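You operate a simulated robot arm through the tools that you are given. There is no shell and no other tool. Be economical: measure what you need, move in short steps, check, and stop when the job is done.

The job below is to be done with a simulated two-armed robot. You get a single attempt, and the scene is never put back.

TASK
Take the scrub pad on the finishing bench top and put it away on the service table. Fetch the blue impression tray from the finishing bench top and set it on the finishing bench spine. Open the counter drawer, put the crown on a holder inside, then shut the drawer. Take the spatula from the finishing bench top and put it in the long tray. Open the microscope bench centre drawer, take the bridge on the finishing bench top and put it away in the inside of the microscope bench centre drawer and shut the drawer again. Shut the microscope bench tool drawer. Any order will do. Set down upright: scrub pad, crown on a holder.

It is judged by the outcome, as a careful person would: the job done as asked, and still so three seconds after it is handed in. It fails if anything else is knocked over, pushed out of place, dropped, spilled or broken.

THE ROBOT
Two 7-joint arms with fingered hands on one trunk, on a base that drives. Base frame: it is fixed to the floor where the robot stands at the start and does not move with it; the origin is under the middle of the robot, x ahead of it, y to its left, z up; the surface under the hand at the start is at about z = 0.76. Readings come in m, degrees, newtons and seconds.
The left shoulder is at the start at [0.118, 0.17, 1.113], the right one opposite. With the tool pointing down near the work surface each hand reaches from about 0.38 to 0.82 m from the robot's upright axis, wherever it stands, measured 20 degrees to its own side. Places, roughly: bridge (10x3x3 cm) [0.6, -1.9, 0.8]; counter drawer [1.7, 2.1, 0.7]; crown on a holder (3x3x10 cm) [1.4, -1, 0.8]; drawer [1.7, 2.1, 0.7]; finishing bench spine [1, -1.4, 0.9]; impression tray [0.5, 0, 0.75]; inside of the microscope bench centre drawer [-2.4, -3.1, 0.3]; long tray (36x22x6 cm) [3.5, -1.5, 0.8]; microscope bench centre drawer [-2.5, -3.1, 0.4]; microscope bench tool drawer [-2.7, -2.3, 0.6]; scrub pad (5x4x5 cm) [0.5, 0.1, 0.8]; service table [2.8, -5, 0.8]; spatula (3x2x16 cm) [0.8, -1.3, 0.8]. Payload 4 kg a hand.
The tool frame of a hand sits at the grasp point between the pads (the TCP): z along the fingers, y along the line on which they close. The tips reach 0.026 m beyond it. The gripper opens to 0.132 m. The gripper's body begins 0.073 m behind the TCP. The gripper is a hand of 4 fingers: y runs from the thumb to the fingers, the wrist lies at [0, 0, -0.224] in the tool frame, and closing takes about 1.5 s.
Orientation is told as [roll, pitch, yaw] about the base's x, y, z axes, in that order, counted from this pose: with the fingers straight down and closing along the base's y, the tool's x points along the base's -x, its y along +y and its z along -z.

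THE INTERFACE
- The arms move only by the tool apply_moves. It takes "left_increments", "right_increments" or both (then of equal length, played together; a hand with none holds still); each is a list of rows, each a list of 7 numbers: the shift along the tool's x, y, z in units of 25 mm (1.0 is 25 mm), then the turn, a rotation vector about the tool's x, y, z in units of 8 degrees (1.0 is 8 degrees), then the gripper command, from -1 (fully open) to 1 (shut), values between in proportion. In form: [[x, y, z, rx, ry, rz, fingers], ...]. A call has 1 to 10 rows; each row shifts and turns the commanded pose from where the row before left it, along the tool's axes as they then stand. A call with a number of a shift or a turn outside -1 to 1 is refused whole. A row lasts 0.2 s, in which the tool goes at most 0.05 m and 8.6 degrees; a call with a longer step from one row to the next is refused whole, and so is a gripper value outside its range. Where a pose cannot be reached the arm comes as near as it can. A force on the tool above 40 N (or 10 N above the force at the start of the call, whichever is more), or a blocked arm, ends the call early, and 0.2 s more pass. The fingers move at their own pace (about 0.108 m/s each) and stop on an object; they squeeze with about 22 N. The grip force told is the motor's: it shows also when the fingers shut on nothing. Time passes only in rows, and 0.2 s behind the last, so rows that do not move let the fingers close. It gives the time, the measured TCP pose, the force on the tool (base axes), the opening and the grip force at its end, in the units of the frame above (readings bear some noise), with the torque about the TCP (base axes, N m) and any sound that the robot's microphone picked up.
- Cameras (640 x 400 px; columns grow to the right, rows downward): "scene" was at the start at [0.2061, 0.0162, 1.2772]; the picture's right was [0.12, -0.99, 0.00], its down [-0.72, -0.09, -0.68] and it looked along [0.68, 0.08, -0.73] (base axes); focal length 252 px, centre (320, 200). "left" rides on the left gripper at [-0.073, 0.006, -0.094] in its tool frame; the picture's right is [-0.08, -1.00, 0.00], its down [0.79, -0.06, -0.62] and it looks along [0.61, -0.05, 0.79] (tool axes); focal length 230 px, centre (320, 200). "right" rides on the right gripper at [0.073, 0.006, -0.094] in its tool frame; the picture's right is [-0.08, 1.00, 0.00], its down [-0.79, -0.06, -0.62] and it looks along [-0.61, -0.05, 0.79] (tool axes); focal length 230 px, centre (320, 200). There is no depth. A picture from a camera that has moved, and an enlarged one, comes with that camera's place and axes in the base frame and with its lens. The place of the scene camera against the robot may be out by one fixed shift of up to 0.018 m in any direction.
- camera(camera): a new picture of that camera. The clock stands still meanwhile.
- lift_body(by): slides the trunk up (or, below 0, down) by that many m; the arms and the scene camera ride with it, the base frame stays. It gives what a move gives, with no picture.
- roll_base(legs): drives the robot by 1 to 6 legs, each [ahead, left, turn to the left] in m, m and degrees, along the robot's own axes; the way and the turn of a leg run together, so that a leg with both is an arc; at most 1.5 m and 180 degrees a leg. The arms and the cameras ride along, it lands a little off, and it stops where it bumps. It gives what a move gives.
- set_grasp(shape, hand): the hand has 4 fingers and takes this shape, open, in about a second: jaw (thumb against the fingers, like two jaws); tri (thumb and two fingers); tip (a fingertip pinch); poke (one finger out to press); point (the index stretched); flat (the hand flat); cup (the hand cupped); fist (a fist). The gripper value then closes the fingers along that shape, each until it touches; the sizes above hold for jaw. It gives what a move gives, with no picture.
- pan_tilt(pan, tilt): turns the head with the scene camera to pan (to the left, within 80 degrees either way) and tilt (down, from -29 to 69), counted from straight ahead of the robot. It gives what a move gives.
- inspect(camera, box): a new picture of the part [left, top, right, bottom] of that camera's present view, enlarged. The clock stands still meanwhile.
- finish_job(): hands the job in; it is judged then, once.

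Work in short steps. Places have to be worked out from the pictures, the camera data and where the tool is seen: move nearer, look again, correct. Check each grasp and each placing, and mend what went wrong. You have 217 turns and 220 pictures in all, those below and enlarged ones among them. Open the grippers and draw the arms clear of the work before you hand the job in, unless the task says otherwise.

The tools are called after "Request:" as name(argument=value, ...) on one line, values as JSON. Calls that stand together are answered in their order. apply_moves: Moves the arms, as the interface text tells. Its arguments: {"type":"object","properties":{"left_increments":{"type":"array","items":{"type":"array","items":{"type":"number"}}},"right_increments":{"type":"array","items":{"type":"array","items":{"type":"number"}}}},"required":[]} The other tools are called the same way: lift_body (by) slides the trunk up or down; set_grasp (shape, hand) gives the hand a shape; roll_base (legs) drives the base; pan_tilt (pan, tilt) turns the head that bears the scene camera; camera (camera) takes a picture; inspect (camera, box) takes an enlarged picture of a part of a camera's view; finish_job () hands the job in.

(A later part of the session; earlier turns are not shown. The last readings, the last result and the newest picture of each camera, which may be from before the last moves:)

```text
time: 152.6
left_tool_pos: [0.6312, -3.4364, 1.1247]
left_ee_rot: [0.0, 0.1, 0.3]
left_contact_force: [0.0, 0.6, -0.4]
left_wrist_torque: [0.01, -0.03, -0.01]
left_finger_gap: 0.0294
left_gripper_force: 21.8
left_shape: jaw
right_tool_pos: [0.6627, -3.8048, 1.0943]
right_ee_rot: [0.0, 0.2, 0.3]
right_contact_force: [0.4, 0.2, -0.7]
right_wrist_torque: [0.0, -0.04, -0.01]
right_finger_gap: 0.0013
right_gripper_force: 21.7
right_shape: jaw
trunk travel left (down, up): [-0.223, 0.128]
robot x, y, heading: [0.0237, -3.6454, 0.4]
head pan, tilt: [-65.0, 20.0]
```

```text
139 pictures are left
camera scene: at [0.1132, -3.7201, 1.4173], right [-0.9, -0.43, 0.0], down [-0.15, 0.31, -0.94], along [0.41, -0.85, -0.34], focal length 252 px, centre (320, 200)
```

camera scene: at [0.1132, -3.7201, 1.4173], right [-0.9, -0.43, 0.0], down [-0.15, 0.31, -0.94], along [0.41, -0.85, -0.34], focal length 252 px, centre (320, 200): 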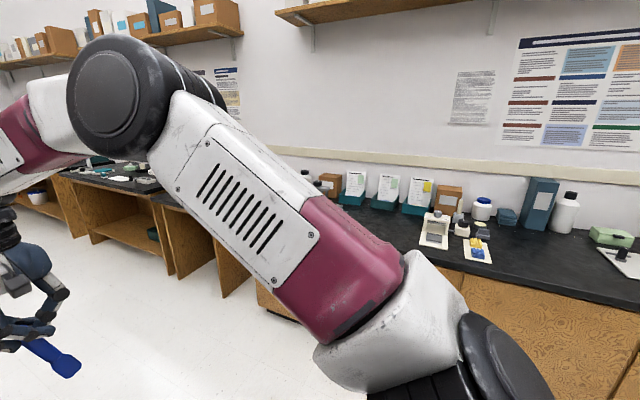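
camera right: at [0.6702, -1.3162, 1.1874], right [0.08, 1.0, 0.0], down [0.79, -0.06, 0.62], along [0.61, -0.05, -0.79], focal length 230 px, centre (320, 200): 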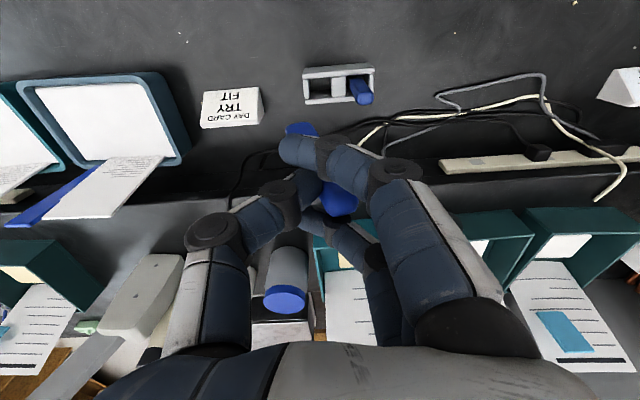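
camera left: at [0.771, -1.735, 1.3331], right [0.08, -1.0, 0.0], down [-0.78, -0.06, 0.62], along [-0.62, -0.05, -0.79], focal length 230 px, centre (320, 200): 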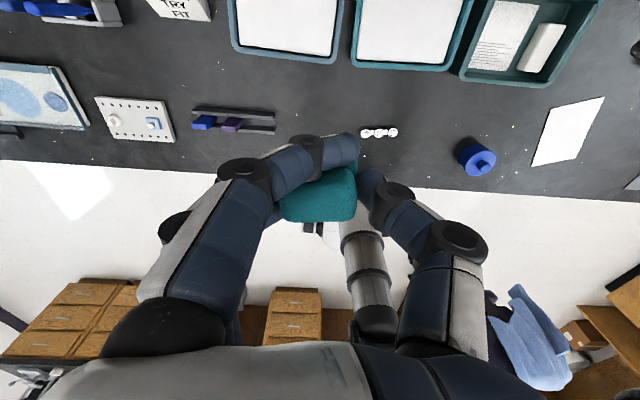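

Corridor between bench end (y≈-3.4) and wall tables (y≈-4.6) is clear. Drive through the middle to x≈2.7, then turn right to face the service table.

Request:
roll_base(legs=[[0, -0.33, 0], [1.4, 0, 0], [1.2, 0, 0]])

Request:
pan_tilt(pan=-60, tilt=20)

Request:
camera(camera="scene")

Request:
pan_tilt(pan=30, tilt=15)

Request:
camera(camera="scene")

```text
time: 168.3
left_tool_pos: [3.2358, -3.6958, 1.1244]
left_ee_rot: [0.1, 0.2, 1.3]
left_contact_force: [-0.1, -0.2, 0.4]
left_wrist_torque: [0.0, -0.01, 0.01]
left_finger_gap: 0.0297
left_gripper_force: 22.2
left_shape: jaw
right_tool_pos: [3.2723, -4.0649, 1.0943]
right_ee_rot: [0.0, 0.1, 1.3]
right_contact_force: [0.3, 0.1, 0.0]
right_wrist_torque: [0.01, 0.01, 0.01]
right_finger_gap: 0.0011
right_gripper_force: 22.1
right_shape: jaw
trunk travel left (down, up): [-0.223, 0.128]
robot x, y, heading: [2.6291, -3.9134, 1.3]
head pan, tilt: [-65.0, 20.0]
```

```text
time: 169.0
left_tool_pos: [3.235, -3.6964, 1.1243]
left_ee_rot: [-0.1, 0.1, 1.2]
left_contact_force: [1.1, 0.4, 0.1]
left_wrist_torque: [0.0, -0.03, -0.01]
left_finger_gap: 0.0297
left_gripper_force: 22.4
left_shape: jaw
right_tool_pos: [3.2716, -4.0648, 1.0944]
right_ee_rot: [0.0, 0.0, 1.1]
right_contact_force: [-0.2, 0.6, -1.0]
right_wrist_torque: [0.01, 0.0, 0.04]
right_finger_gap: 0.0012
right_gripper_force: 21.9
right_shape: jaw
trunk travel left (down, up): [-0.223, 0.128]
robot x, y, heading: [2.6249, -3.9126, 1.3]
head pan, tilt: [-60.0, 20.0]
```

```text
138 pictures are left
camera scene: at [2.7291, -3.9844, 1.4173], right [-0.85, -0.52, 0.0], down [-0.18, 0.29, -0.94], along [0.49, -0.8, -0.34], focal length 252 px, centre (320, 200)
```

scene: 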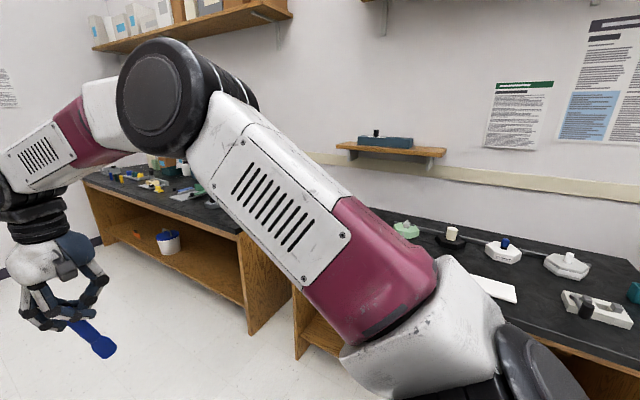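

```text
time: 170.6
left_tool_pos: [3.236, -3.6954, 1.1236]
left_ee_rot: [0.0, 0.0, 1.3]
left_contact_force: [-0.1, 0.0, 0.2]
left_wrist_torque: [0.01, 0.0, 0.01]
left_finger_gap: 0.0295
left_gripper_force: 22.0
left_shape: jaw
right_tool_pos: [3.2738, -4.0645, 1.095]
right_ee_rot: [0.0, 0.1, 1.1]
right_contact_force: [1.1, -0.7, -0.6]
right_wrist_torque: [0.01, -0.02, -0.03]
right_finger_gap: 0.001
right_gripper_force: 22.7
right_shape: jaw
trunk travel left (down, up): [-0.223, 0.128]
robot x, y, heading: [2.6294, -3.9102, 1.4]
head pan, tilt: [30.0, 15.0]
```

```text
137 pictures are left
camera scene: at [2.7605, -3.8563, 1.4254], right [0.52, -0.85, 0.0], down [-0.22, -0.13, -0.97], along [0.83, 0.5, -0.26], focal length 252 px, centre (320, 200)
```

scene: 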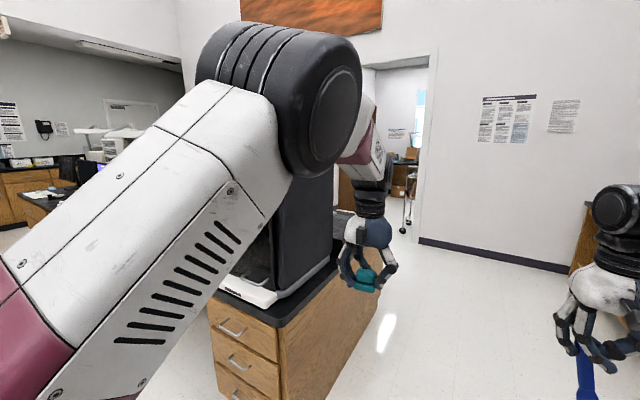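

Turn right to face the service table and look at it.

Request:
roll_base(legs=[[0, 0, -91.3]])

Request:
pan_tilt(pan=0, tilt=30)

Request:
camera(camera="scene")

```text
time: 174.8
left_tool_pos: [2.8421, -4.5217, 1.1242]
left_ee_rot: [0.1, 0.1, -88.8]
left_contact_force: [-0.6, 0.6, -1.1]
left_wrist_torque: [-0.03, 0.0, 0.0]
left_finger_gap: 0.0296
left_gripper_force: 22.4
left_shape: jaw
right_tool_pos: [2.4749, -4.5571, 1.0946]
right_ee_rot: [0.0, 0.0, -88.9]
right_contact_force: [0.1, -0.2, -0.9]
right_wrist_torque: [0.03, -0.01, -0.01]
right_finger_gap: 0.0
right_gripper_force: 22.1
right_shape: jaw
trunk travel left (down, up): [-0.223, 0.128]
robot x, y, heading: [2.6297, -3.9084, -89.1]
head pan, tilt: [30.0, 15.0]
```

```text
time: 175.8
left_tool_pos: [2.8427, -4.5222, 1.1237]
left_ee_rot: [0.0, 0.1, -88.8]
left_contact_force: [0.0, -0.4, -1.0]
left_wrist_torque: [0.0, -0.02, -0.02]
left_finger_gap: 0.0295
left_gripper_force: 22.0
left_shape: jaw
right_tool_pos: [2.474, -4.5569, 1.0942]
right_ee_rot: [-0.1, -0.1, -88.9]
right_contact_force: [0.0, 0.1, -0.4]
right_wrist_torque: [0.01, -0.01, 0.02]
right_finger_gap: 0.0
right_gripper_force: 21.6
right_shape: jaw
trunk travel left (down, up): [-0.223, 0.128]
robot x, y, heading: [2.6307, -3.9126, -88.7]
head pan, tilt: [0.0, 30.0]
```

```text
136 pictures are left
camera scene: at [2.6214, -4.0595, 1.4013], right [-1.0, -0.02, 0.0], down [-0.01, 0.5, -0.87], along [0.02, -0.87, -0.5], focal length 252 px, centre (320, 200)
```

scene: 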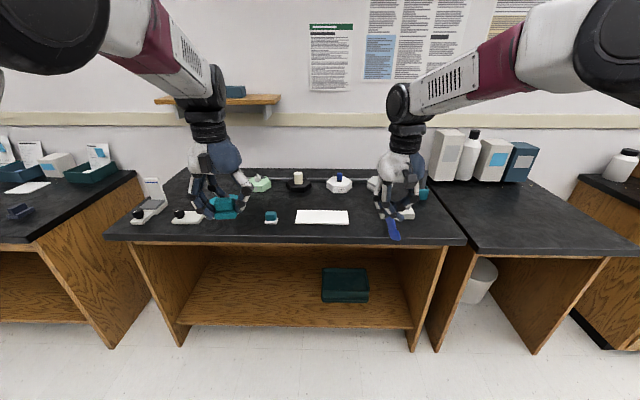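

The service table is ahead, with a free patch between the left blocks and the small teal item (≈[3.0, -4.97]). Drive closer and look from the left hand.

Request:
roll_base(legs=[[0.4, 0.14, -1.2]])

Request:
camera(camera="left")

Request:
camera(camera="scene")

```text
time: 178.4
left_tool_pos: [2.9823, -4.9258, 1.124]
left_ee_rot: [-0.1, 0.2, -89.5]
left_contact_force: [-0.4, 0.7, 0.6]
left_wrist_torque: [0.0, 0.0, 0.01]
left_finger_gap: 0.0294
left_gripper_force: 21.8
left_shape: jaw
right_tool_pos: [2.6131, -4.9577, 1.0941]
right_ee_rot: [0.0, 0.1, -89.6]
right_contact_force: [0.3, 0.1, -0.9]
right_wrist_torque: [0.05, -0.03, -0.02]
right_finger_gap: 0.0002
right_gripper_force: 21.8
right_shape: jaw
trunk travel left (down, up): [-0.223, 0.128]
robot x, y, heading: [2.7729, -4.3134, -89.4]
head pan, tilt: [0.0, 30.0]
```

```text
135 pictures are left
camera left: at [2.987, -4.9994, 1.2167], right [-1.0, -0.09, 0.0], down [-0.07, 0.78, 0.62], along [-0.05, 0.62, -0.79], focal length 230 px, centre (320, 200)
```

left: 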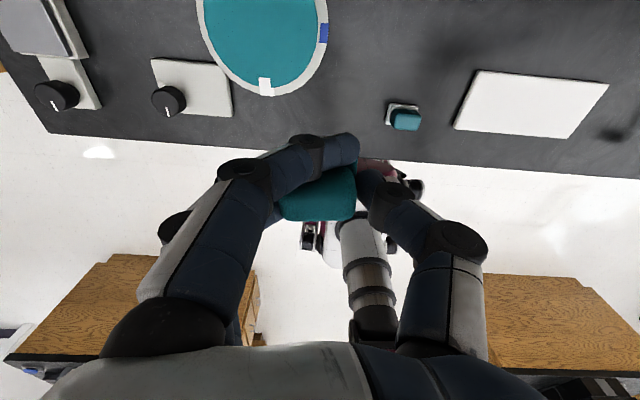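

```text
134 pictures are left
camera scene: at [2.7655, -4.4616, 1.4012], right [-1.0, -0.01, 0.0], down [-0.01, 0.5, -0.87], along [0.01, -0.87, -0.5], focal length 252 px, centre (320, 200)
```

scene: 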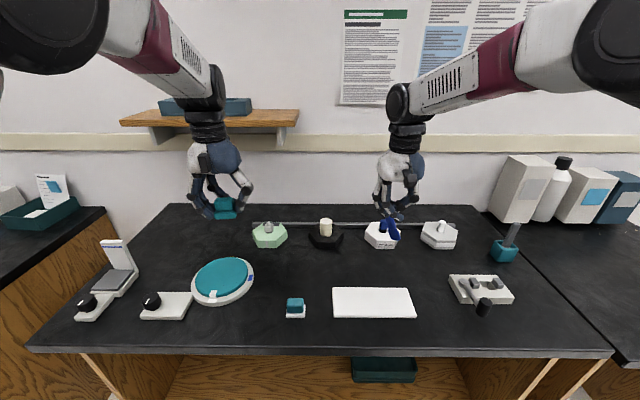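

I choose the open band behind the paper, ≈[2.88, -5.10]. Raise the right hand a bit, drive 0.12 m closer, and swing the left hand above it.

Request:
roll_base(legs=[[0.12, 0, 0]])

Request:
apply_moves(left_increments=[[-0.4, -0.8, 0, 0, 0, 0, 1], [-0.4, -0.8, 0, 0, 0, 0, 1], [-0.4, -0.8, 0, 0, 0, 0, 1], [-0.4, -0.8, 0, 0, 0, 0, 1], [-0.4, -0.8, 0, 0, 0, 0, 1]], right_increments=[[0.5, 0, -1, 0, 0, 0, 1], [0.5, 0, -1, 0, 0, 0, 1], [0.5, 0, -1, 0, 0, 0, 1], [0.5, 0, -1, 0, 0, 0, 1], [0.5, 0, 0, 0, 0, 0, 1]])

Request:
lift_body(by=-0.1)

Request:
camera(camera="left")

Request:
camera(camera="scene")

```text
time: 179.7
left_tool_pos: [2.9806, -5.0459, 1.1241]
left_ee_rot: [0.1, 0.2, -89.6]
left_contact_force: [0.0, -0.6, -1.2]
left_wrist_torque: [0.06, 0.01, -0.01]
left_finger_gap: 0.0296
left_gripper_force: 22.0
left_shape: jaw
right_tool_pos: [2.6131, -5.0768, 1.094]
right_ee_rot: [0.1, 0.0, -89.7]
right_contact_force: [-0.1, -0.8, -0.1]
right_wrist_torque: [0.04, 0.01, 0.01]
right_finger_gap: 0.0
right_gripper_force: 22.0
right_shape: jaw
trunk travel left (down, up): [-0.223, 0.128]
robot x, y, heading: [2.7737, -4.4329, -89.6]
head pan, tilt: [0.0, 30.0]
```

```text
time: 180.9
left_tool_pos: [2.8809, -5.0949, 1.1258]
left_ee_rot: [0.1, 0.3, -89.6]
left_contact_force: [0.5, 1.0, -0.4]
left_wrist_torque: [-0.01, -0.03, 0.0]
left_finger_gap: 0.0295
left_gripper_force: 21.2
left_shape: jaw
right_tool_pos: [2.6092, -5.0138, 1.1953]
right_ee_rot: [0.1, 0.2, -89.8]
right_contact_force: [-0.4, 0.2, -0.1]
right_wrist_torque: [0.04, -0.01, -0.01]
right_finger_gap: 0.0001
right_gripper_force: 21.7
right_shape: jaw
trunk travel left (down, up): [-0.223, 0.128]
robot x, y, heading: [2.7715, -4.4329, -89.5]
head pan, tilt: [0.0, 30.0]
```

```text
time: 182.2
left_tool_pos: [2.8888, -5.0969, 1.0236]
left_ee_rot: [-0.8, 0.5, -88.8]
left_contact_force: [0.5, 0.3, -0.7]
left_wrist_torque: [-0.04, -0.01, -0.02]
left_finger_gap: 0.0294
left_gripper_force: 22.1
left_shape: jaw
right_tool_pos: [2.6112, -5.0118, 1.0965]
right_ee_rot: [0.0, 0.0, -89.7]
right_contact_force: [-0.9, 1.0, -0.3]
right_wrist_torque: [-0.02, 0.0, 0.02]
right_finger_gap: 0.0
right_gripper_force: 21.7
right_shape: jaw
trunk travel left (down, up): [-0.123, 0.228]
robot x, y, heading: [2.773, -4.434, -89.3]
head pan, tilt: [0.0, 30.0]
```

```text
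133 pictures are left
camera left: at [2.8957, -5.1702, 1.1162], right [-0.99, -0.1, 0.01], down [-0.07, 0.78, 0.62], along [-0.07, 0.62, -0.78], focal length 230 px, centre (320, 200)
```

left: 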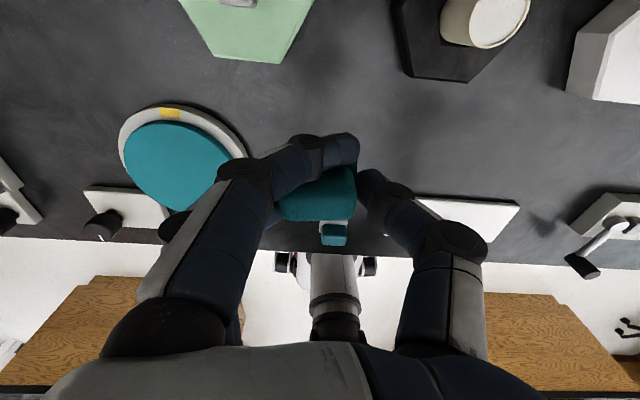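

```text
132 pictures are left
camera scene: at [2.7662, -4.6592, 1.2963], right [-1.0, -0.01, 0.0], down [0.0, 0.5, -0.87], along [0.01, -0.87, -0.5], focal length 252 px, centre (320, 200)
```

scene: 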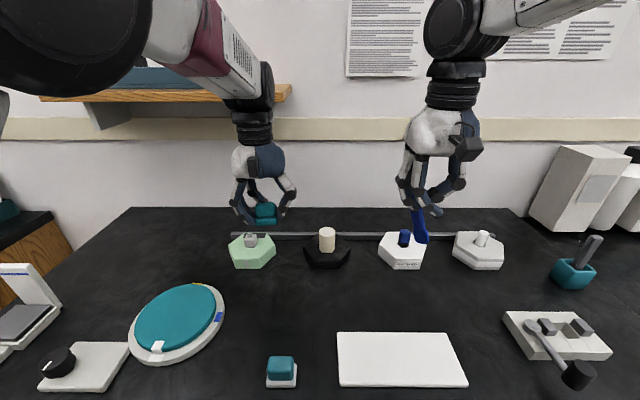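

Spot beneath is empty. Shift back 2.5 cm and descend most of the way.

Request:
apply_moves(left_increments=[[1, 0, 0.5, 0, 0, 0, 1], [0, 0, 1, 0, 0, 0, 1], [0, 0, 1, 0, 0, 0, 1], [0, 0, 1, 0, 0, 0, 1], [0, 0, 1, 0, 0, 0, 1], [0, 0, 1, 0, 0, 0, 1], [0, 0, 1, 0, 0, 0, 1], [0, 0, 1, 0, 0, 0, 1], [0, 0, 0.5, 0, 0, 0, 1]])

Request:
camera(camera="left")

```text
time: 184.2
left_tool_pos: [2.8997, -5.0831, 0.8494]
left_ee_rot: [-2.7, -1.5, -86.2]
left_contact_force: [-3.9, 19.0, 38.1]
left_wrist_torque: [0.47, -0.01, 0.12]
left_finger_gap: 0.0327
left_gripper_force: 21.8
left_shape: jaw
right_tool_pos: [2.6105, -5.0077, 1.0986]
right_ee_rot: [0.1, -0.3, -89.7]
right_contact_force: [-0.3, 0.3, -0.6]
right_wrist_torque: [0.04, -0.01, -0.03]
right_finger_gap: 0.0
right_gripper_force: 21.7
right_shape: jaw
trunk travel left (down, up): [-0.123, 0.228]
robot x, y, heading: [2.7735, -4.4346, -89.6]
head pan, tilt: [0.0, 30.0]
stopped in row 9 (left hand): the force on the tool passed its limit at 43 N (the readings are from after the stop); the commanded pose is now the measured one
```

```text
131 pictures are left
camera left: at [2.9123, -5.1523, 0.9447], right [-0.99, -0.14, 0.05], down [-0.08, 0.8, 0.6], along [-0.12, 0.59, -0.8], focal length 230 px, centre (320, 200)
```

left: 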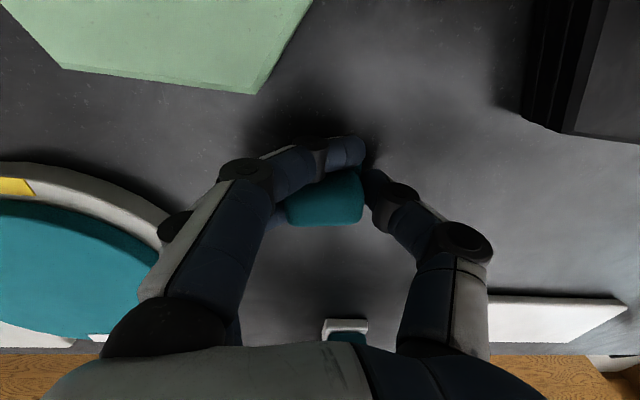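

The table is higher here (≈0.815): the pad has touched. Ease off slightly, then see the force.

Request:
apply_moves(left_increments=[[0, 0, -0.15, 0, 0, 0, 1], [0, 0, 0, 0, 0, 0, 1]])

```text
time: 184.8
left_tool_pos: [2.8994, -5.0818, 0.8503]
left_ee_rot: [-2.8, -1.3, -86.2]
left_contact_force: [-6.7, 15.8, 35.7]
left_wrist_torque: [0.45, 0.1, 0.07]
left_finger_gap: 0.0327
left_gripper_force: 21.8
left_shape: jaw
right_tool_pos: [2.6114, -5.0104, 1.0974]
right_ee_rot: [0.1, -0.2, -89.8]
right_contact_force: [0.4, -0.8, -0.3]
right_wrist_torque: [0.0, 0.0, -0.01]
right_finger_gap: 0.0
right_gripper_force: 21.7
right_shape: jaw
trunk travel left (down, up): [-0.123, 0.228]
robot x, y, heading: [2.7737, -4.4311, -89.8]
head pan, tilt: [0.0, 30.0]
```

Request:
apply_moves(left_increments=[[0, 0, -0.35, 0, 0, 0, 1], [0, 0, 0, 0, 0, 0, 1]])

Request:
inspect(camera="left", box=[220, 80, 480, 260])

Request:
inspect(camera="scene", box=[200, 190, 330, 300])

```text
time: 185.4
left_tool_pos: [2.9016, -5.0855, 0.8534]
left_ee_rot: [-2.6, -1.0, -86.3]
left_contact_force: [-1.2, 1.6, 1.3]
left_wrist_torque: [0.02, -0.02, 0.01]
left_finger_gap: 0.0298
left_gripper_force: 21.7
left_shape: jaw
right_tool_pos: [2.6127, -5.014, 1.0922]
right_ee_rot: [0.0, 0.2, -89.7]
right_contact_force: [-0.4, -0.1, -0.4]
right_wrist_torque: [0.02, 0.05, 0.0]
right_finger_gap: 0.0001
right_gripper_force: 22.0
right_shape: jaw
trunk travel left (down, up): [-0.123, 0.228]
robot x, y, heading: [2.7746, -4.4304, -89.5]
head pan, tilt: [0.0, 30.0]
```

```text
2.22 times, centred on (350, 170) of left
camera zoom: at [2.9147, -5.1569, 0.9476], right [-0.99, -0.14, 0.05], down [-0.09, 0.79, 0.6], along [-0.12, 0.59, -0.8], focal length 511 px, centre (253, 267)
```

zoom: 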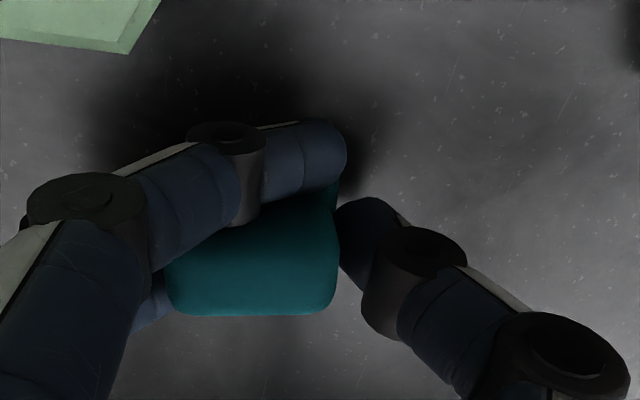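

```text
3.64 times, centred on (265, 245) of scene
camera zoom: at [2.7667, -4.6611, 1.2951], right [-1.0, -0.01, 0.0], down [0.0, 0.5, -0.87], along [0.01, -0.87, -0.5], focal length 917 px, centre (520, 36)
```

zoom: 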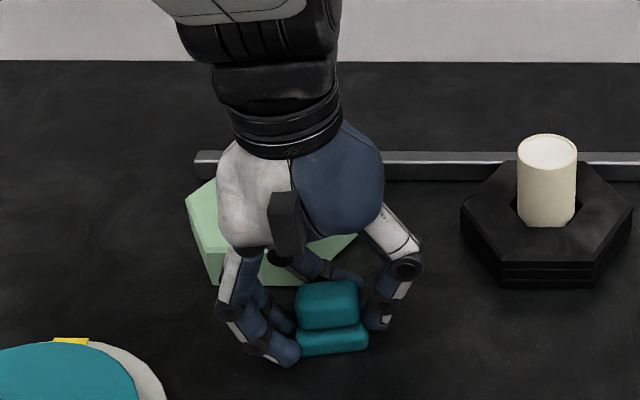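

Pad stands upright on the table with light contact. Release gently and rise.

Request:
apply_moves(left_increments=[[0, 0, 0.05, 0, 0, 0, 0.5], [0, 0, 0, 0, 0, 0, 0.3], [0, 0, 0, 0, 0, 0, 0.1], [0, 0, 0, 0, 0, 0, 0.0], [0, 0, -1, 0, 0, 0, 0.0], [0, 0, -1, 0, 0, 0, 0.0], [0, 0, -1, 0, 0, 0, 0.0], [0, 0, -1, 0, 0, 0, 0.0]])

Request:
inspect(camera="scene", box=[200, 190, 330, 300])

Request:
camera(camera="left")

```text
time: 187.2
left_tool_pos: [2.9038, -5.0797, 0.9552]
left_ee_rot: [-2.8, -1.1, -86.4]
left_contact_force: [-0.1, 0.2, -0.1]
left_wrist_torque: [0.01, 0.02, 0.01]
left_finger_gap: 0.0652
left_gripper_force: 0.1
left_shape: jaw
right_tool_pos: [2.6126, -5.0141, 1.0947]
right_ee_rot: [0.0, 0.0, -89.7]
right_contact_force: [-0.7, 0.1, -1.4]
right_wrist_torque: [-0.01, 0.01, 0.02]
right_finger_gap: 0.0001
right_gripper_force: 21.9
right_shape: jaw
trunk travel left (down, up): [-0.123, 0.228]
robot x, y, heading: [2.7712, -4.4343, -89.4]
head pan, tilt: [0.0, 30.0]
```

```text
3.64 times, centred on (265, 245) of scene
camera zoom: at [2.7665, -4.6597, 1.296], right [-1.0, -0.01, 0.0], down [0.0, 0.5, -0.87], along [0.01, -0.87, -0.5], focal length 917 px, centre (520, 36)
```

zoom: 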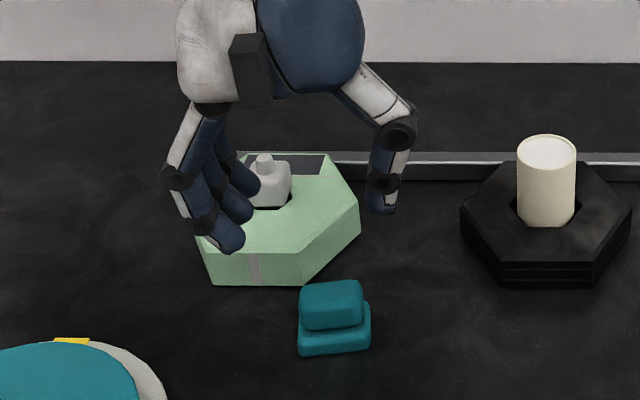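

```text
127 pictures are left
camera left: at [2.9169, -5.1509, 1.0485], right [-0.99, -0.14, 0.05], down [-0.08, 0.79, 0.6], along [-0.12, 0.59, -0.8], focal length 230 px, centre (320, 200)
```

left: 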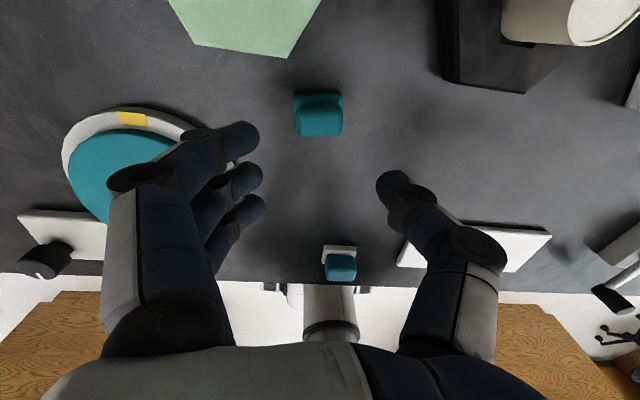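

Pad is upright on the service table. Raise the left hand, back away, turn to heading 0 and drive up the rear aisle toward the long tray.

Request:
apply_moves(left_increments=[[0.5, 0.5, -1, -0.2, 0, 0.2, -1], [0.5, 0.5, -1, -0.1, 0, 0.2, -1], [0.5, 0, -1, 0, 0, 0, -1], [0.5, 0, -1, 0, 0, 0, -1], [0.5, 0, -1, 0, 0, 0, -1], [0.5, 0, -1, 0, 0, 0, -1]], right_increments=[[0.5, 0, 0, 0, 0, 0, 1], [0.5, 0, 0, 0, 0, 0, 1], [0.5, 0, 0, 0, 0, 0, 1], [0.5, 0, 0, 0, 0, 0, 1], [0.5, 0, 0, 0, 0, 0, 1], [0, 0, 0, 0, 0, 0, 1]])

Request:
roll_base(legs=[[-0.55, 0, 0], [0, -0.4, 89.5]])

Request:
pan_tilt(pan=50, tilt=20)

Request:
camera(camera="scene")

```text
time: 188.7
left_tool_pos: [2.9462, -5.0397, 1.1039]
left_ee_rot: [-4.2, -1.6, -87.9]
left_contact_force: [0.3, -0.7, 0.4]
left_wrist_torque: [-0.02, 0.0, -0.03]
left_finger_gap: 0.1318
left_gripper_force: 0.1
left_shape: jaw
left hand out of reach, approached as far as the arm can: row 5, 6
right_tool_pos: [2.6122, -4.9496, 1.0945]
right_ee_rot: [0.0, 0.1, -89.7]
right_contact_force: [-0.1, 0.4, -0.6]
right_wrist_torque: [-0.01, -0.04, 0.01]
right_finger_gap: 0.0001
right_gripper_force: 22.0
right_shape: jaw
trunk travel left (down, up): [-0.123, 0.228]
robot x, y, heading: [2.7738, -4.4359, -89.7]
head pan, tilt: [0.0, 30.0]
```

```text
time: 195.6
left_tool_pos: [3.1186, -3.9595, 1.0999]
left_ee_rot: [-4.1, -1.2, 3.4]
left_contact_force: [0.9, -0.7, -0.2]
left_wrist_torque: [0.01, 0.02, 0.02]
left_finger_gap: 0.1317
left_gripper_force: 0.1
left_shape: jaw
right_tool_pos: [3.0358, -4.2974, 1.0949]
right_ee_rot: [0.0, 0.1, 1.3]
right_contact_force: [0.4, -1.4, -0.7]
right_wrist_torque: [0.0, 0.01, 0.01]
right_finger_gap: 0.0
right_gripper_force: 22.5
right_shape: jaw
trunk travel left (down, up): [-0.123, 0.228]
robot x, y, heading: [2.5146, -4.141, 1.6]
head pan, tilt: [0.0, 30.0]
cut short: leg 2
```

```text
time: 196.8
left_tool_pos: [3.1181, -3.9586, 1.0993]
left_ee_rot: [-4.6, -1.1, 3.5]
left_contact_force: [0.2, 1.1, -0.4]
left_wrist_torque: [-0.01, 0.0, 0.03]
left_finger_gap: 0.1321
left_gripper_force: 0.0
left_shape: jaw
right_tool_pos: [3.0356, -4.2982, 1.0951]
right_ee_rot: [0.1, 0.1, 1.3]
right_contact_force: [0.3, -0.8, -1.0]
right_wrist_torque: [-0.01, -0.01, -0.02]
right_finger_gap: 0.0
right_gripper_force: 21.7
right_shape: jaw
trunk travel left (down, up): [-0.123, 0.228]
robot x, y, heading: [2.5155, -4.1463, 1.5]
head pan, tilt: [50.0, 20.0]
```

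```text
126 pictures are left
camera scene: at [2.7071, -4.0624, 1.3118], right [0.78, -0.62, 0.0], down [-0.21, -0.27, -0.94], along [0.59, 0.73, -0.34], focal length 252 px, centre (320, 200)
```

scene: 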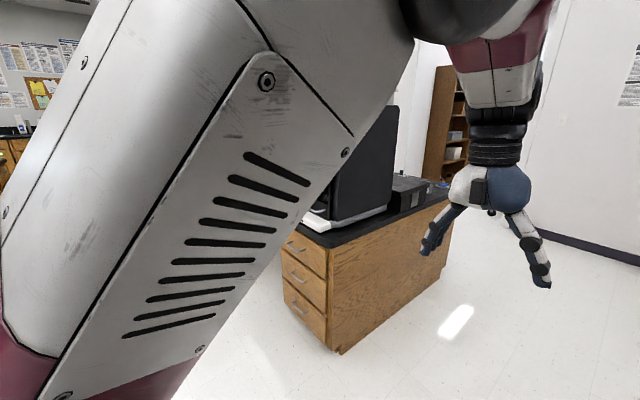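

Request:
roll_base(legs=[[0, 1.3, -1.5], [0, 1.1, 0]])

Request:
pan_tilt(pan=0, tilt=30)

Request:
camera(camera="scene")

```text
time: 217.7
left_tool_pos: [3.1315, -1.6011, 1.0996]
left_ee_rot: [-4.5, -1.1, 2.2]
left_contact_force: [-0.1, -0.9, 0.0]
left_wrist_torque: [0.01, 0.01, 0.0]
left_finger_gap: 0.132
left_gripper_force: 0.0
left_shape: jaw
right_tool_pos: [3.0372, -1.9382, 1.0961]
right_ee_rot: [0.1, 0.0, -0.1]
right_contact_force: [0.3, -1.3, -0.5]
right_wrist_torque: [-0.02, -0.04, 0.04]
right_finger_gap: 0.0002
right_gripper_force: 21.4
right_shape: jaw
trunk travel left (down, up): [-0.123, 0.228]
robot x, y, heading: [2.5223, -1.7728, -0.1]
head pan, tilt: [50.0, 20.0]
```

```text
time: 218.9
left_tool_pos: [3.1296, -1.6007, 1.0999]
left_ee_rot: [-4.5, -1.1, 2.3]
left_contact_force: [-0.5, -1.5, 0.0]
left_wrist_torque: [0.01, 0.03, -0.05]
left_finger_gap: 0.132
left_gripper_force: 0.1
left_shape: jaw
right_tool_pos: [3.0377, -1.9384, 1.0955]
right_ee_rot: [0.0, -0.1, -0.1]
right_contact_force: [-0.3, 0.0, 0.2]
right_wrist_torque: [0.02, 0.01, -0.01]
right_finger_gap: 0.0
right_gripper_force: 22.6
right_shape: jaw
trunk travel left (down, up): [-0.123, 0.228]
robot x, y, heading: [2.5188, -1.7764, -0.1]
head pan, tilt: [0.0, 30.0]
```

```text
125 pictures are left
camera scene: at [2.7451, -1.7661, 1.2961], right [0.0, -1.0, 0.0], down [-0.5, 0.0, -0.87], along [0.87, 0.0, -0.5], focal length 252 px, centre (320, 200)
```

scene: 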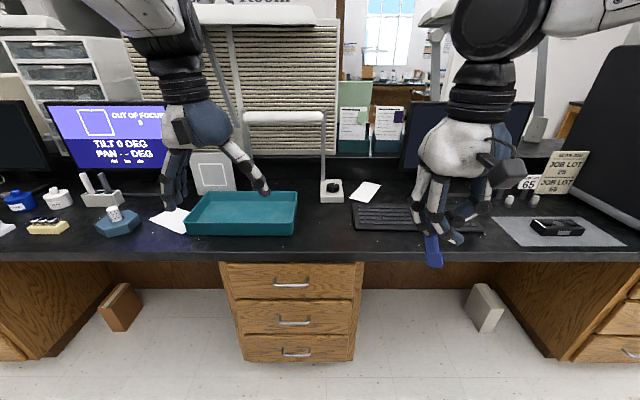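

The long teal tray is ahead (≈x 3.43–3.64, y -1.30…-1.69). Pull the left hand aside and drive to about [2.9, -1.5].

Request:
apply_moves(left_increments=[[0.3, 1, 0, -0.5, 0, 0.2, -1], [0.3, 1, 0, 0, 0, 0, -1], [0.3, 1, 0, 0, 0, 0, -1], [0.3, 1, 0, 0, 0, 0, -1], [0.3, 1, 0, 0, 0, 0, -1], [0.3, 1, 0, 0, 0, 0, -1], [0.3, 0, 0, 0, 0, 0, -1]])

Request:
roll_base(legs=[[0, 0.27, 0], [0.35, 0, 0]])

Request:
camera(camera="right")

Request:
camera(camera="scene")

```text
time: 220.5
left_tool_pos: [3.0752, -1.4532, 1.0947]
left_ee_rot: [-0.3, -1.2, 0.5]
left_contact_force: [-0.4, -0.2, 0.4]
left_wrist_torque: [-0.04, 0.01, 0.02]
left_finger_gap: 0.1319
left_gripper_force: 0.0
left_shape: jaw
right_tool_pos: [3.0381, -1.9392, 1.0954]
right_ee_rot: [0.1, 0.1, -0.1]
right_contact_force: [0.6, 0.4, -1.0]
right_wrist_torque: [-0.02, -0.01, 0.02]
right_finger_gap: 0.0
right_gripper_force: 22.2
right_shape: jaw
trunk travel left (down, up): [-0.123, 0.228]
robot x, y, heading: [2.5216, -1.774, 0.2]
head pan, tilt: [0.0, 30.0]
```

```text
time: 225.3
left_tool_pos: [3.4168, -1.1847, 1.0953]
left_ee_rot: [-0.4, -1.1, 0.9]
left_contact_force: [0.2, 0.0, -0.3]
left_wrist_torque: [0.03, 0.01, 0.0]
left_finger_gap: 0.1318
left_gripper_force: 0.0
left_shape: jaw
right_tool_pos: [3.3818, -1.6695, 1.0954]
right_ee_rot: [-0.1, 0.1, 0.1]
right_contact_force: [-0.2, -0.5, -0.1]
right_wrist_torque: [-0.02, 0.03, -0.01]
right_finger_gap: 0.0
right_gripper_force: 22.2
right_shape: jaw
trunk travel left (down, up): [-0.123, 0.228]
robot x, y, heading: [2.8644, -1.5038, 0.0]
head pan, tilt: [0.0, 30.0]
```

```text
124 pictures are left
camera right: at [3.3093, -1.6647, 1.1876], right [0.08, 1.0, 0.0], down [0.79, -0.06, 0.62], along [0.61, -0.05, -0.79], focal length 230 px, centre (320, 200)
```

right: 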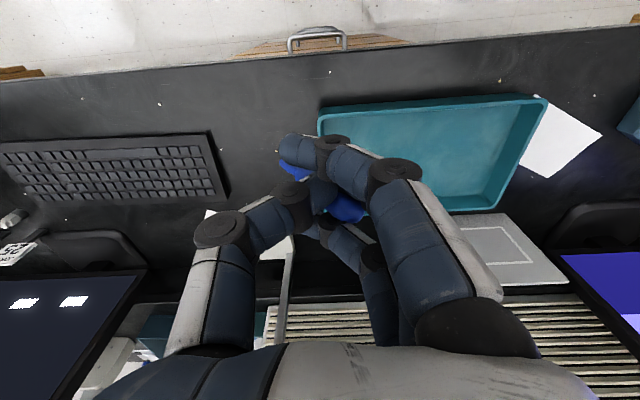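

```text
123 pictures are left
camera scene: at [3.0891, -1.4989, 1.2958], right [0.0, -1.0, 0.0], down [-0.5, 0.0, -0.87], along [0.87, 0.0, -0.5], focal length 252 px, centre (320, 200)
```

scene: 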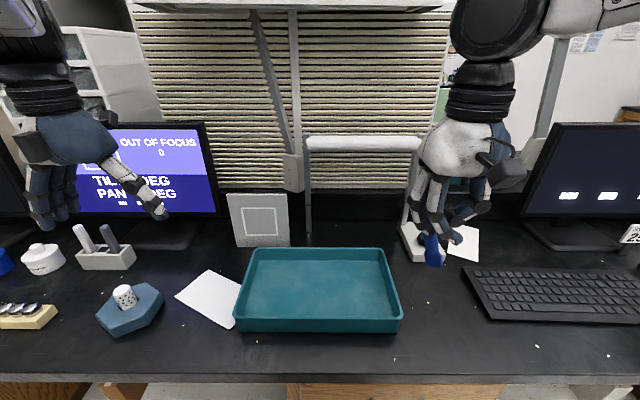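

Tray rim ≈0.82, spanning x 3.42–3.65, y -1.33…-1.68. Move forward a little and bring the spatula over the tray.

Request:
roll_base(legs=[[0.1, 0, 0]])

Request:
apply_moves(right_increments=[[-0.6, 0.7, 0, 0, 0, 0, 1], [-0.6, 0.7, 0, 0, 0, 0, 1], [-0.6, 0.7, 0, 0, 0, 0, 1], [-0.6, 0.7, 0, 0, 0, 0, 1], [-0.4, 0.7, 0, 0, 0, 0, 1], [-0.2, 0.7, 0, 0, 0, 0, 1], [0, 0.7, 0, 0, 0, 0, 1], [0, 0.7, 0, 0, 0, 0, 1]])

Request:
apply_moves(right_increments=[[0, 0, 0, -0.94, 0, 0, 1], [0, 0, 0, -0.94, 0, 0, 1], [0, 0, 0, -0.94, 0, 0, 1], [0, 0, 0, -0.94, 0, 0, 1], [0, 0, 0, -0.94, 0, 0, 1], [0, 0, 0, -0.94, 0, 0, 1], [0, 0, 0, -0.94, 0, 0, 1], [0, 0, 0, -0.94, 0, 0, 1]])

Request:
camera(camera="scene")

Request:
camera(camera="right")

```text
time: 226.4
left_tool_pos: [3.5178, -1.1836, 1.0944]
left_ee_rot: [-0.5, -1.1, 0.9]
left_contact_force: [0.9, 0.2, -0.2]
left_wrist_torque: [0.01, 0.01, -0.03]
left_finger_gap: 0.1318
left_gripper_force: 0.0
left_shape: jaw
right_tool_pos: [3.4813, -1.6712, 1.0954]
right_ee_rot: [0.1, 0.1, 0.1]
right_contact_force: [0.7, 0.0, -0.5]
right_wrist_torque: [0.02, 0.05, 0.0]
right_finger_gap: 0.0
right_gripper_force: 21.6
right_shape: jaw
trunk travel left (down, up): [-0.123, 0.228]
robot x, y, heading: [2.9647, -1.5056, 0.1]
head pan, tilt: [0.0, 30.0]
```

```text
time: 228.2
left_tool_pos: [3.5175, -1.1837, 1.0941]
left_ee_rot: [-0.6, -1.1, 0.8]
left_contact_force: [-0.5, -0.3, -0.7]
left_wrist_torque: [-0.01, 0.01, -0.01]
left_finger_gap: 0.1318
left_gripper_force: 0.0
left_shape: jaw
right_tool_pos: [3.5535, -1.5295, 1.0968]
right_ee_rot: [0.0, 0.1, 0.1]
right_contact_force: [-0.8, 1.0, -1.0]
right_wrist_torque: [0.0, 0.0, 0.02]
right_finger_gap: 0.0002
right_gripper_force: 22.0
right_shape: jaw
trunk travel left (down, up): [-0.123, 0.228]
robot x, y, heading: [2.9624, -1.506, 0.3]
head pan, tilt: [0.0, 30.0]
```

```text
time: 230.0
left_tool_pos: [3.5168, -1.1845, 1.094]
left_ee_rot: [-0.5, -1.1, 0.8]
left_contact_force: [-0.2, 0.0, -0.3]
left_wrist_torque: [-0.01, 0.04, 0.02]
left_finger_gap: 0.1319
left_gripper_force: 0.1
left_shape: jaw
right_tool_pos: [3.5567, -1.5323, 1.0957]
right_ee_rot: [60.2, 0.1, 0.1]
right_contact_force: [0.1, -0.3, 0.3]
right_wrist_torque: [-0.03, 0.04, 0.0]
right_finger_gap: 0.0
right_gripper_force: 22.4
right_shape: jaw
trunk travel left (down, up): [-0.123, 0.228]
robot x, y, heading: [2.9658, -1.5089, 0.1]
head pan, tilt: [0.0, 30.0]
```

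```text
122 pictures are left
camera scene: at [3.1886, -1.499, 1.2956], right [0.0, -1.0, 0.0], down [-0.5, 0.0, -0.87], along [0.87, 0.0, -0.5], focal length 252 px, centre (320, 200)
```

scene: 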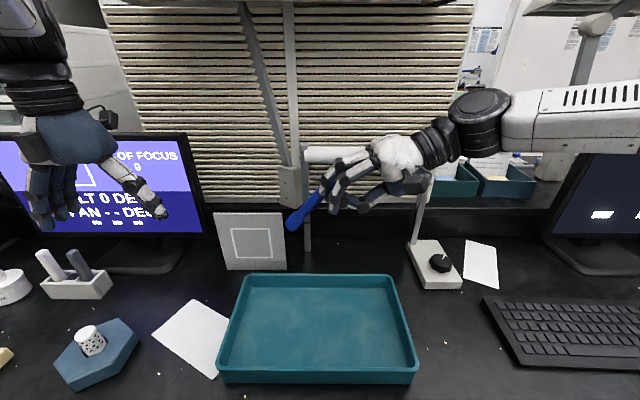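

```text
121 pictures are left
camera right: at [3.4836, -1.6087, 1.1447], right [0.08, 0.49, 0.87], down [0.79, -0.56, 0.25], along [0.61, 0.66, -0.43], focal length 230 px, centre (320, 200)
```

right: 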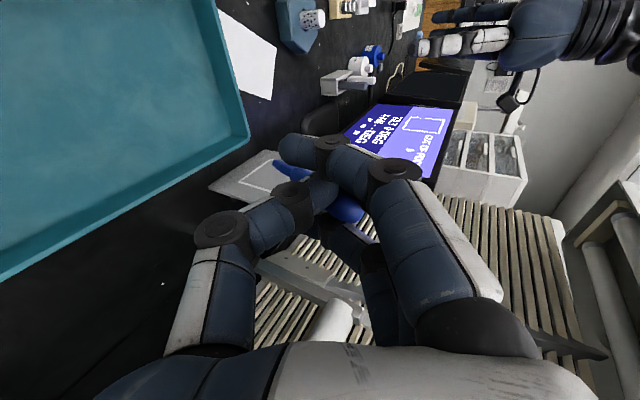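

Posture is good: spatula lies near-horizontal along y. Lower straight down toward the tray.

Request:
apply_moves(right_increments=[[0, -0.85, 0.49, 0, 0, 0, 1], [0, -0.85, 0.49, 0, 0, 0, 1], [0, -0.85, 0.49, 0, 0, 0, 1], [0, -0.85, 0.49, 0, 0, 0, 1], [0, -0.85, 0.49, 0, 0, 0, 1], [0, -0.85, 0.49, 0, 0, 0, 1], [0, -0.85, 0.49, 0, 0, 0, 1]])

Request:
camera(camera="scene")

```text
time: 231.6
left_tool_pos: [3.5178, -1.1819, 1.0948]
left_ee_rot: [-0.4, -1.0, 0.8]
left_contact_force: [0.3, 0.5, 0.2]
left_wrist_torque: [0.01, -0.01, 0.01]
left_finger_gap: 0.1319
left_gripper_force: 0.0
left_shape: jaw
right_tool_pos: [3.5564, -1.53, 0.9239]
right_ee_rot: [60.2, 0.1, 0.1]
right_contact_force: [-0.4, -1.1, -0.5]
right_wrist_torque: [-0.02, 0.01, 0.0]
right_finger_gap: 0.0
right_gripper_force: 22.7
right_shape: jaw
trunk travel left (down, up): [-0.123, 0.228]
robot x, y, heading: [2.9629, -1.5044, 0.3]
head pan, tilt: [0.0, 30.0]
```

```text
120 pictures are left
camera scene: at [3.1885, -1.4986, 1.2956], right [0.0, -1.0, 0.0], down [-0.5, 0.0, -0.87], along [0.87, 0.0, -0.5], focal length 252 px, centre (320, 200)
```

scene: 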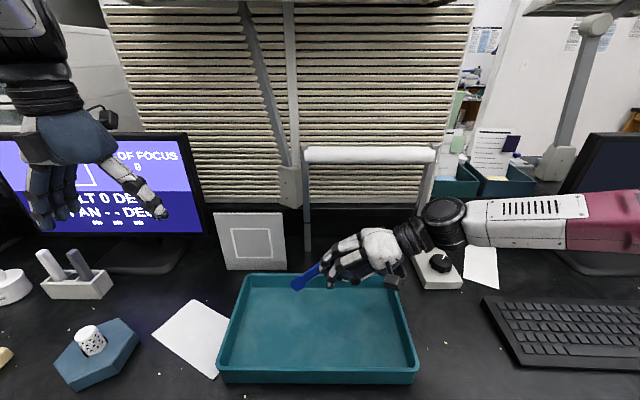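

Request:
apply_moves(right_increments=[[0.5, -0.7, 0.4, 0, 0, 0, 1], [0.5, -0.7, 0.4, 0, 0, 0, 1], [0, -0.5, 0.3, 0, 0, 0, 1]])

Request:
inspect(camera="scene", box=[200, 220, 440, 390])

Request:
camera(camera="right")

```text
time: 232.4
left_tool_pos: [3.518, -1.1838, 1.0955]
left_ee_rot: [-0.4, -1.1, 0.8]
left_contact_force: [0.5, 1.4, 0.2]
left_wrist_torque: [0.01, -0.03, -0.02]
left_finger_gap: 0.1319
left_gripper_force: 0.1
left_shape: jaw
right_tool_pos: [3.5319, -1.531, 0.8685]
right_ee_rot: [60.2, 0.0, 0.1]
right_contact_force: [-0.2, -0.5, 0.7]
right_wrist_torque: [0.08, 0.02, 0.01]
right_finger_gap: 0.0
right_gripper_force: 21.8
right_shape: jaw
trunk travel left (down, up): [-0.123, 0.228]
robot x, y, heading: [2.9639, -1.5043, 0.3]
head pan, tilt: [0.0, 30.0]
```

```text
2.35 times, centred on (320, 305) of scene
camera zoom: at [3.1882, -1.4986, 1.2958], right [0.0, -1.0, 0.0], down [-0.5, 0.0, -0.87], along [0.87, 0.0, -0.5], focal length 594 px, centre (320, -47)
```

zoom: 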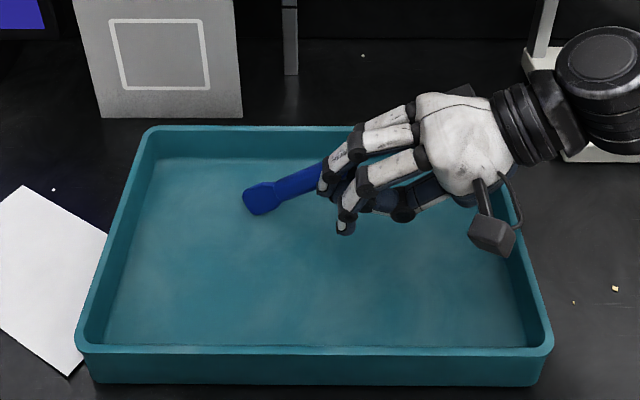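

```text
118 pictures are left
camera right: at [3.4585, -1.6083, 0.9191], right [0.08, 0.5, 0.86], down [0.79, -0.56, 0.25], along [0.61, 0.66, -0.43], focal length 230 px, centre (320, 200)
```

right: 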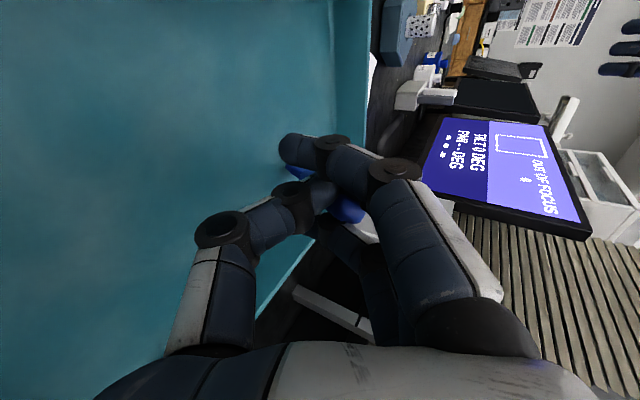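

Well inside the tray. Lower a little further until contact.

Request:
apply_moves(right_increments=[[0.2, -0.3, 0.17, 0, 0, 0, 1], [0.2, -0.3, 0.17, 0, 0, 0, 1]])

Request:
inspect(camera="scene", box=[200, 220, 440, 390])

```text
time: 233.0
left_tool_pos: [3.5174, -1.1834, 1.0954]
left_ee_rot: [-0.3, -1.1, 0.8]
left_contact_force: [0.0, 1.0, 0.4]
left_wrist_torque: [0.03, 0.01, 0.0]
left_finger_gap: 0.1319
left_gripper_force: 0.0
left_shape: jaw
right_tool_pos: [3.5202, -1.5289, 0.8517]
right_ee_rot: [60.2, -0.1, 0.1]
right_contact_force: [-0.1, 0.7, 0.5]
right_wrist_torque: [0.05, -0.06, 0.02]
right_finger_gap: 0.0
right_gripper_force: 22.3
right_shape: jaw
trunk travel left (down, up): [-0.123, 0.228]
robot x, y, heading: [2.9657, -1.5077, 0.1]
head pan, tilt: [0.0, 30.0]
```

```text
2.35 times, centred on (320, 305) of scene
camera zoom: at [3.188, -1.4985, 1.2958], right [0.0, -1.0, 0.0], down [-0.5, 0.0, -0.87], along [0.87, 0.0, -0.5], focal length 594 px, centre (320, -47)
```

zoom: 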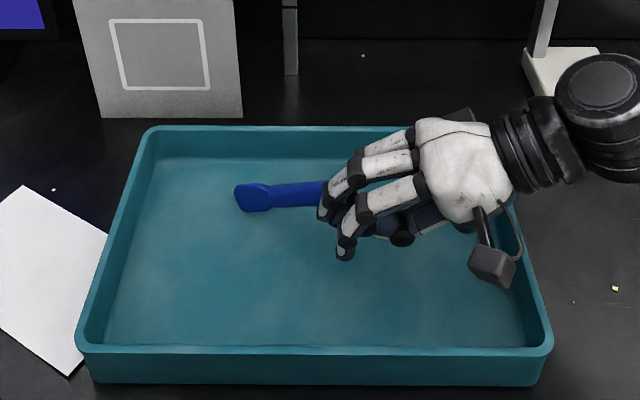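

The spatula is lying down as its tip touches. A bit lower, then open gradually.

Request:
apply_moves(right_increments=[[0, -0.3, 0.17, 0, 0, 0, 1], [0, -0.3, 0.17, 0, 0, 0, 1], [0, 0, 0, 0, 0, 0, 0.7], [0, 0, 0, 0, 0, 0, 0.5], [0, 0, 0, 0, 0, 0, 0.3], [0, 0, 0, 0, 0, 0, 0.2], [0, 0, 0, 0, 0, 0, 0.2]])

Request:
inspect(camera="scene", box=[200, 220, 440, 390])

```text
time: 234.6
left_tool_pos: [3.5171, -1.1828, 1.0956]
left_ee_rot: [-0.3, -1.2, 0.8]
left_contact_force: [0.5, -0.1, -0.1]
left_wrist_torque: [0.02, -0.03, 0.0]
left_finger_gap: 0.1319
left_gripper_force: 0.0
left_shape: jaw
right_tool_pos: [3.5198, -1.5298, 0.8346]
right_ee_rot: [60.2, 0.1, 0.1]
right_contact_force: [0.4, -0.2, -1.1]
right_wrist_torque: [-0.05, 0.08, 0.01]
right_finger_gap: 0.053
right_gripper_force: 0.0
right_shape: jaw
trunk travel left (down, up): [-0.123, 0.228]
robot x, y, heading: [2.9666, -1.5071, 0.0]
head pan, tilt: [0.0, 30.0]
```

```text
2.35 times, centred on (320, 305) of scene
camera zoom: at [3.1881, -1.4984, 1.2958], right [0.0, -1.0, 0.0], down [-0.5, 0.0, -0.87], along [0.87, 0.0, -0.5], focal length 594 px, centre (320, -47)
```

zoom: 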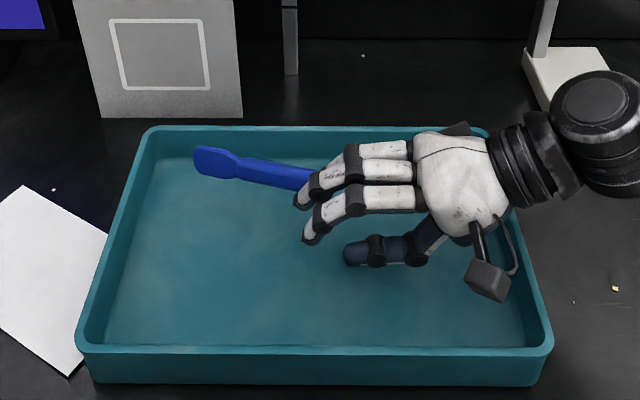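

Retract the hand back along its own axis, up and out to the right.

Request:
apply_moves(right_increments=[[0, 0, -0.4, 0, 0, 0, 0.0], [0, 0, -0.6, 0, 0, 0, 0.0], [0, 0, -0.8, 0, 0, 0, 0.0], [0, 0, -0.8, 0, 0, 0, 0.0], [0, 0.3, -0.8, 0, 0, 0, 0.0], [0, 0.5, -0.8, 0, 0, 0, 0.0]])

Request:
inspect(camera="scene", box=[200, 220, 440, 390])

```text
time: 236.0
left_tool_pos: [3.5171, -1.1837, 1.0956]
left_ee_rot: [-0.5, -1.2, 0.7]
left_contact_force: [-0.7, 1.0, 0.6]
left_wrist_torque: [0.03, 0.0, 0.01]
left_finger_gap: 0.1318
left_gripper_force: 0.0
left_shape: jaw
right_tool_pos: [3.5202, -1.6121, 0.9054]
right_ee_rot: [60.1, -0.1, 0.2]
right_contact_force: [-0.1, -0.2, -0.9]
right_wrist_torque: [-0.03, 0.04, 0.0]
right_finger_gap: 0.0647
right_gripper_force: 0.1
right_shape: jaw
trunk travel left (down, up): [-0.123, 0.228]
robot x, y, heading: [2.9628, -1.5064, 0.1]
head pan, tilt: [0.0, 30.0]
```

```text
2.35 times, centred on (320, 305) of scene
camera zoom: at [3.1876, -1.4985, 1.296], right [0.0, -1.0, 0.0], down [-0.5, 0.0, -0.87], along [0.87, 0.0, -0.5], focal length 594 px, centre (320, -47)
```

zoom: 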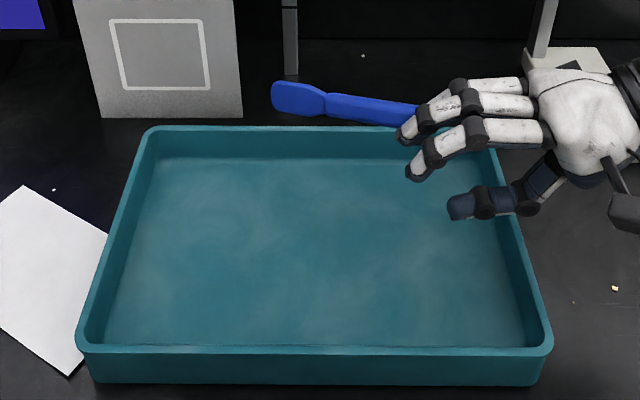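

The spatula is still caught among the fingers and came along. Check with the hand camera.

Request:
camera(camera="right")

```text
114 pictures are left
camera right: at [3.4478, -1.6897, 0.955], right [0.08, 0.5, 0.86], down [0.79, -0.56, 0.25], along [0.61, 0.66, -0.43], focal length 230 px, centre (320, 200)
```

right: 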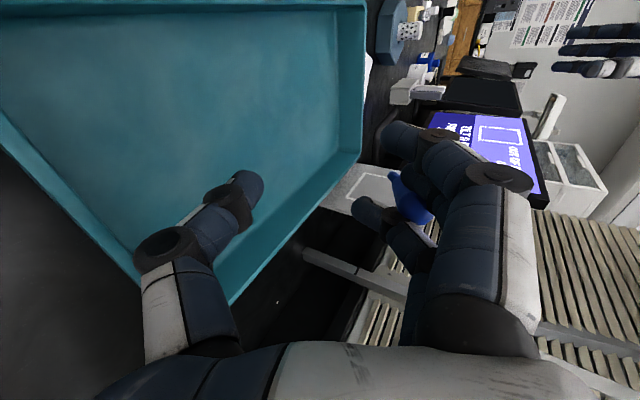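

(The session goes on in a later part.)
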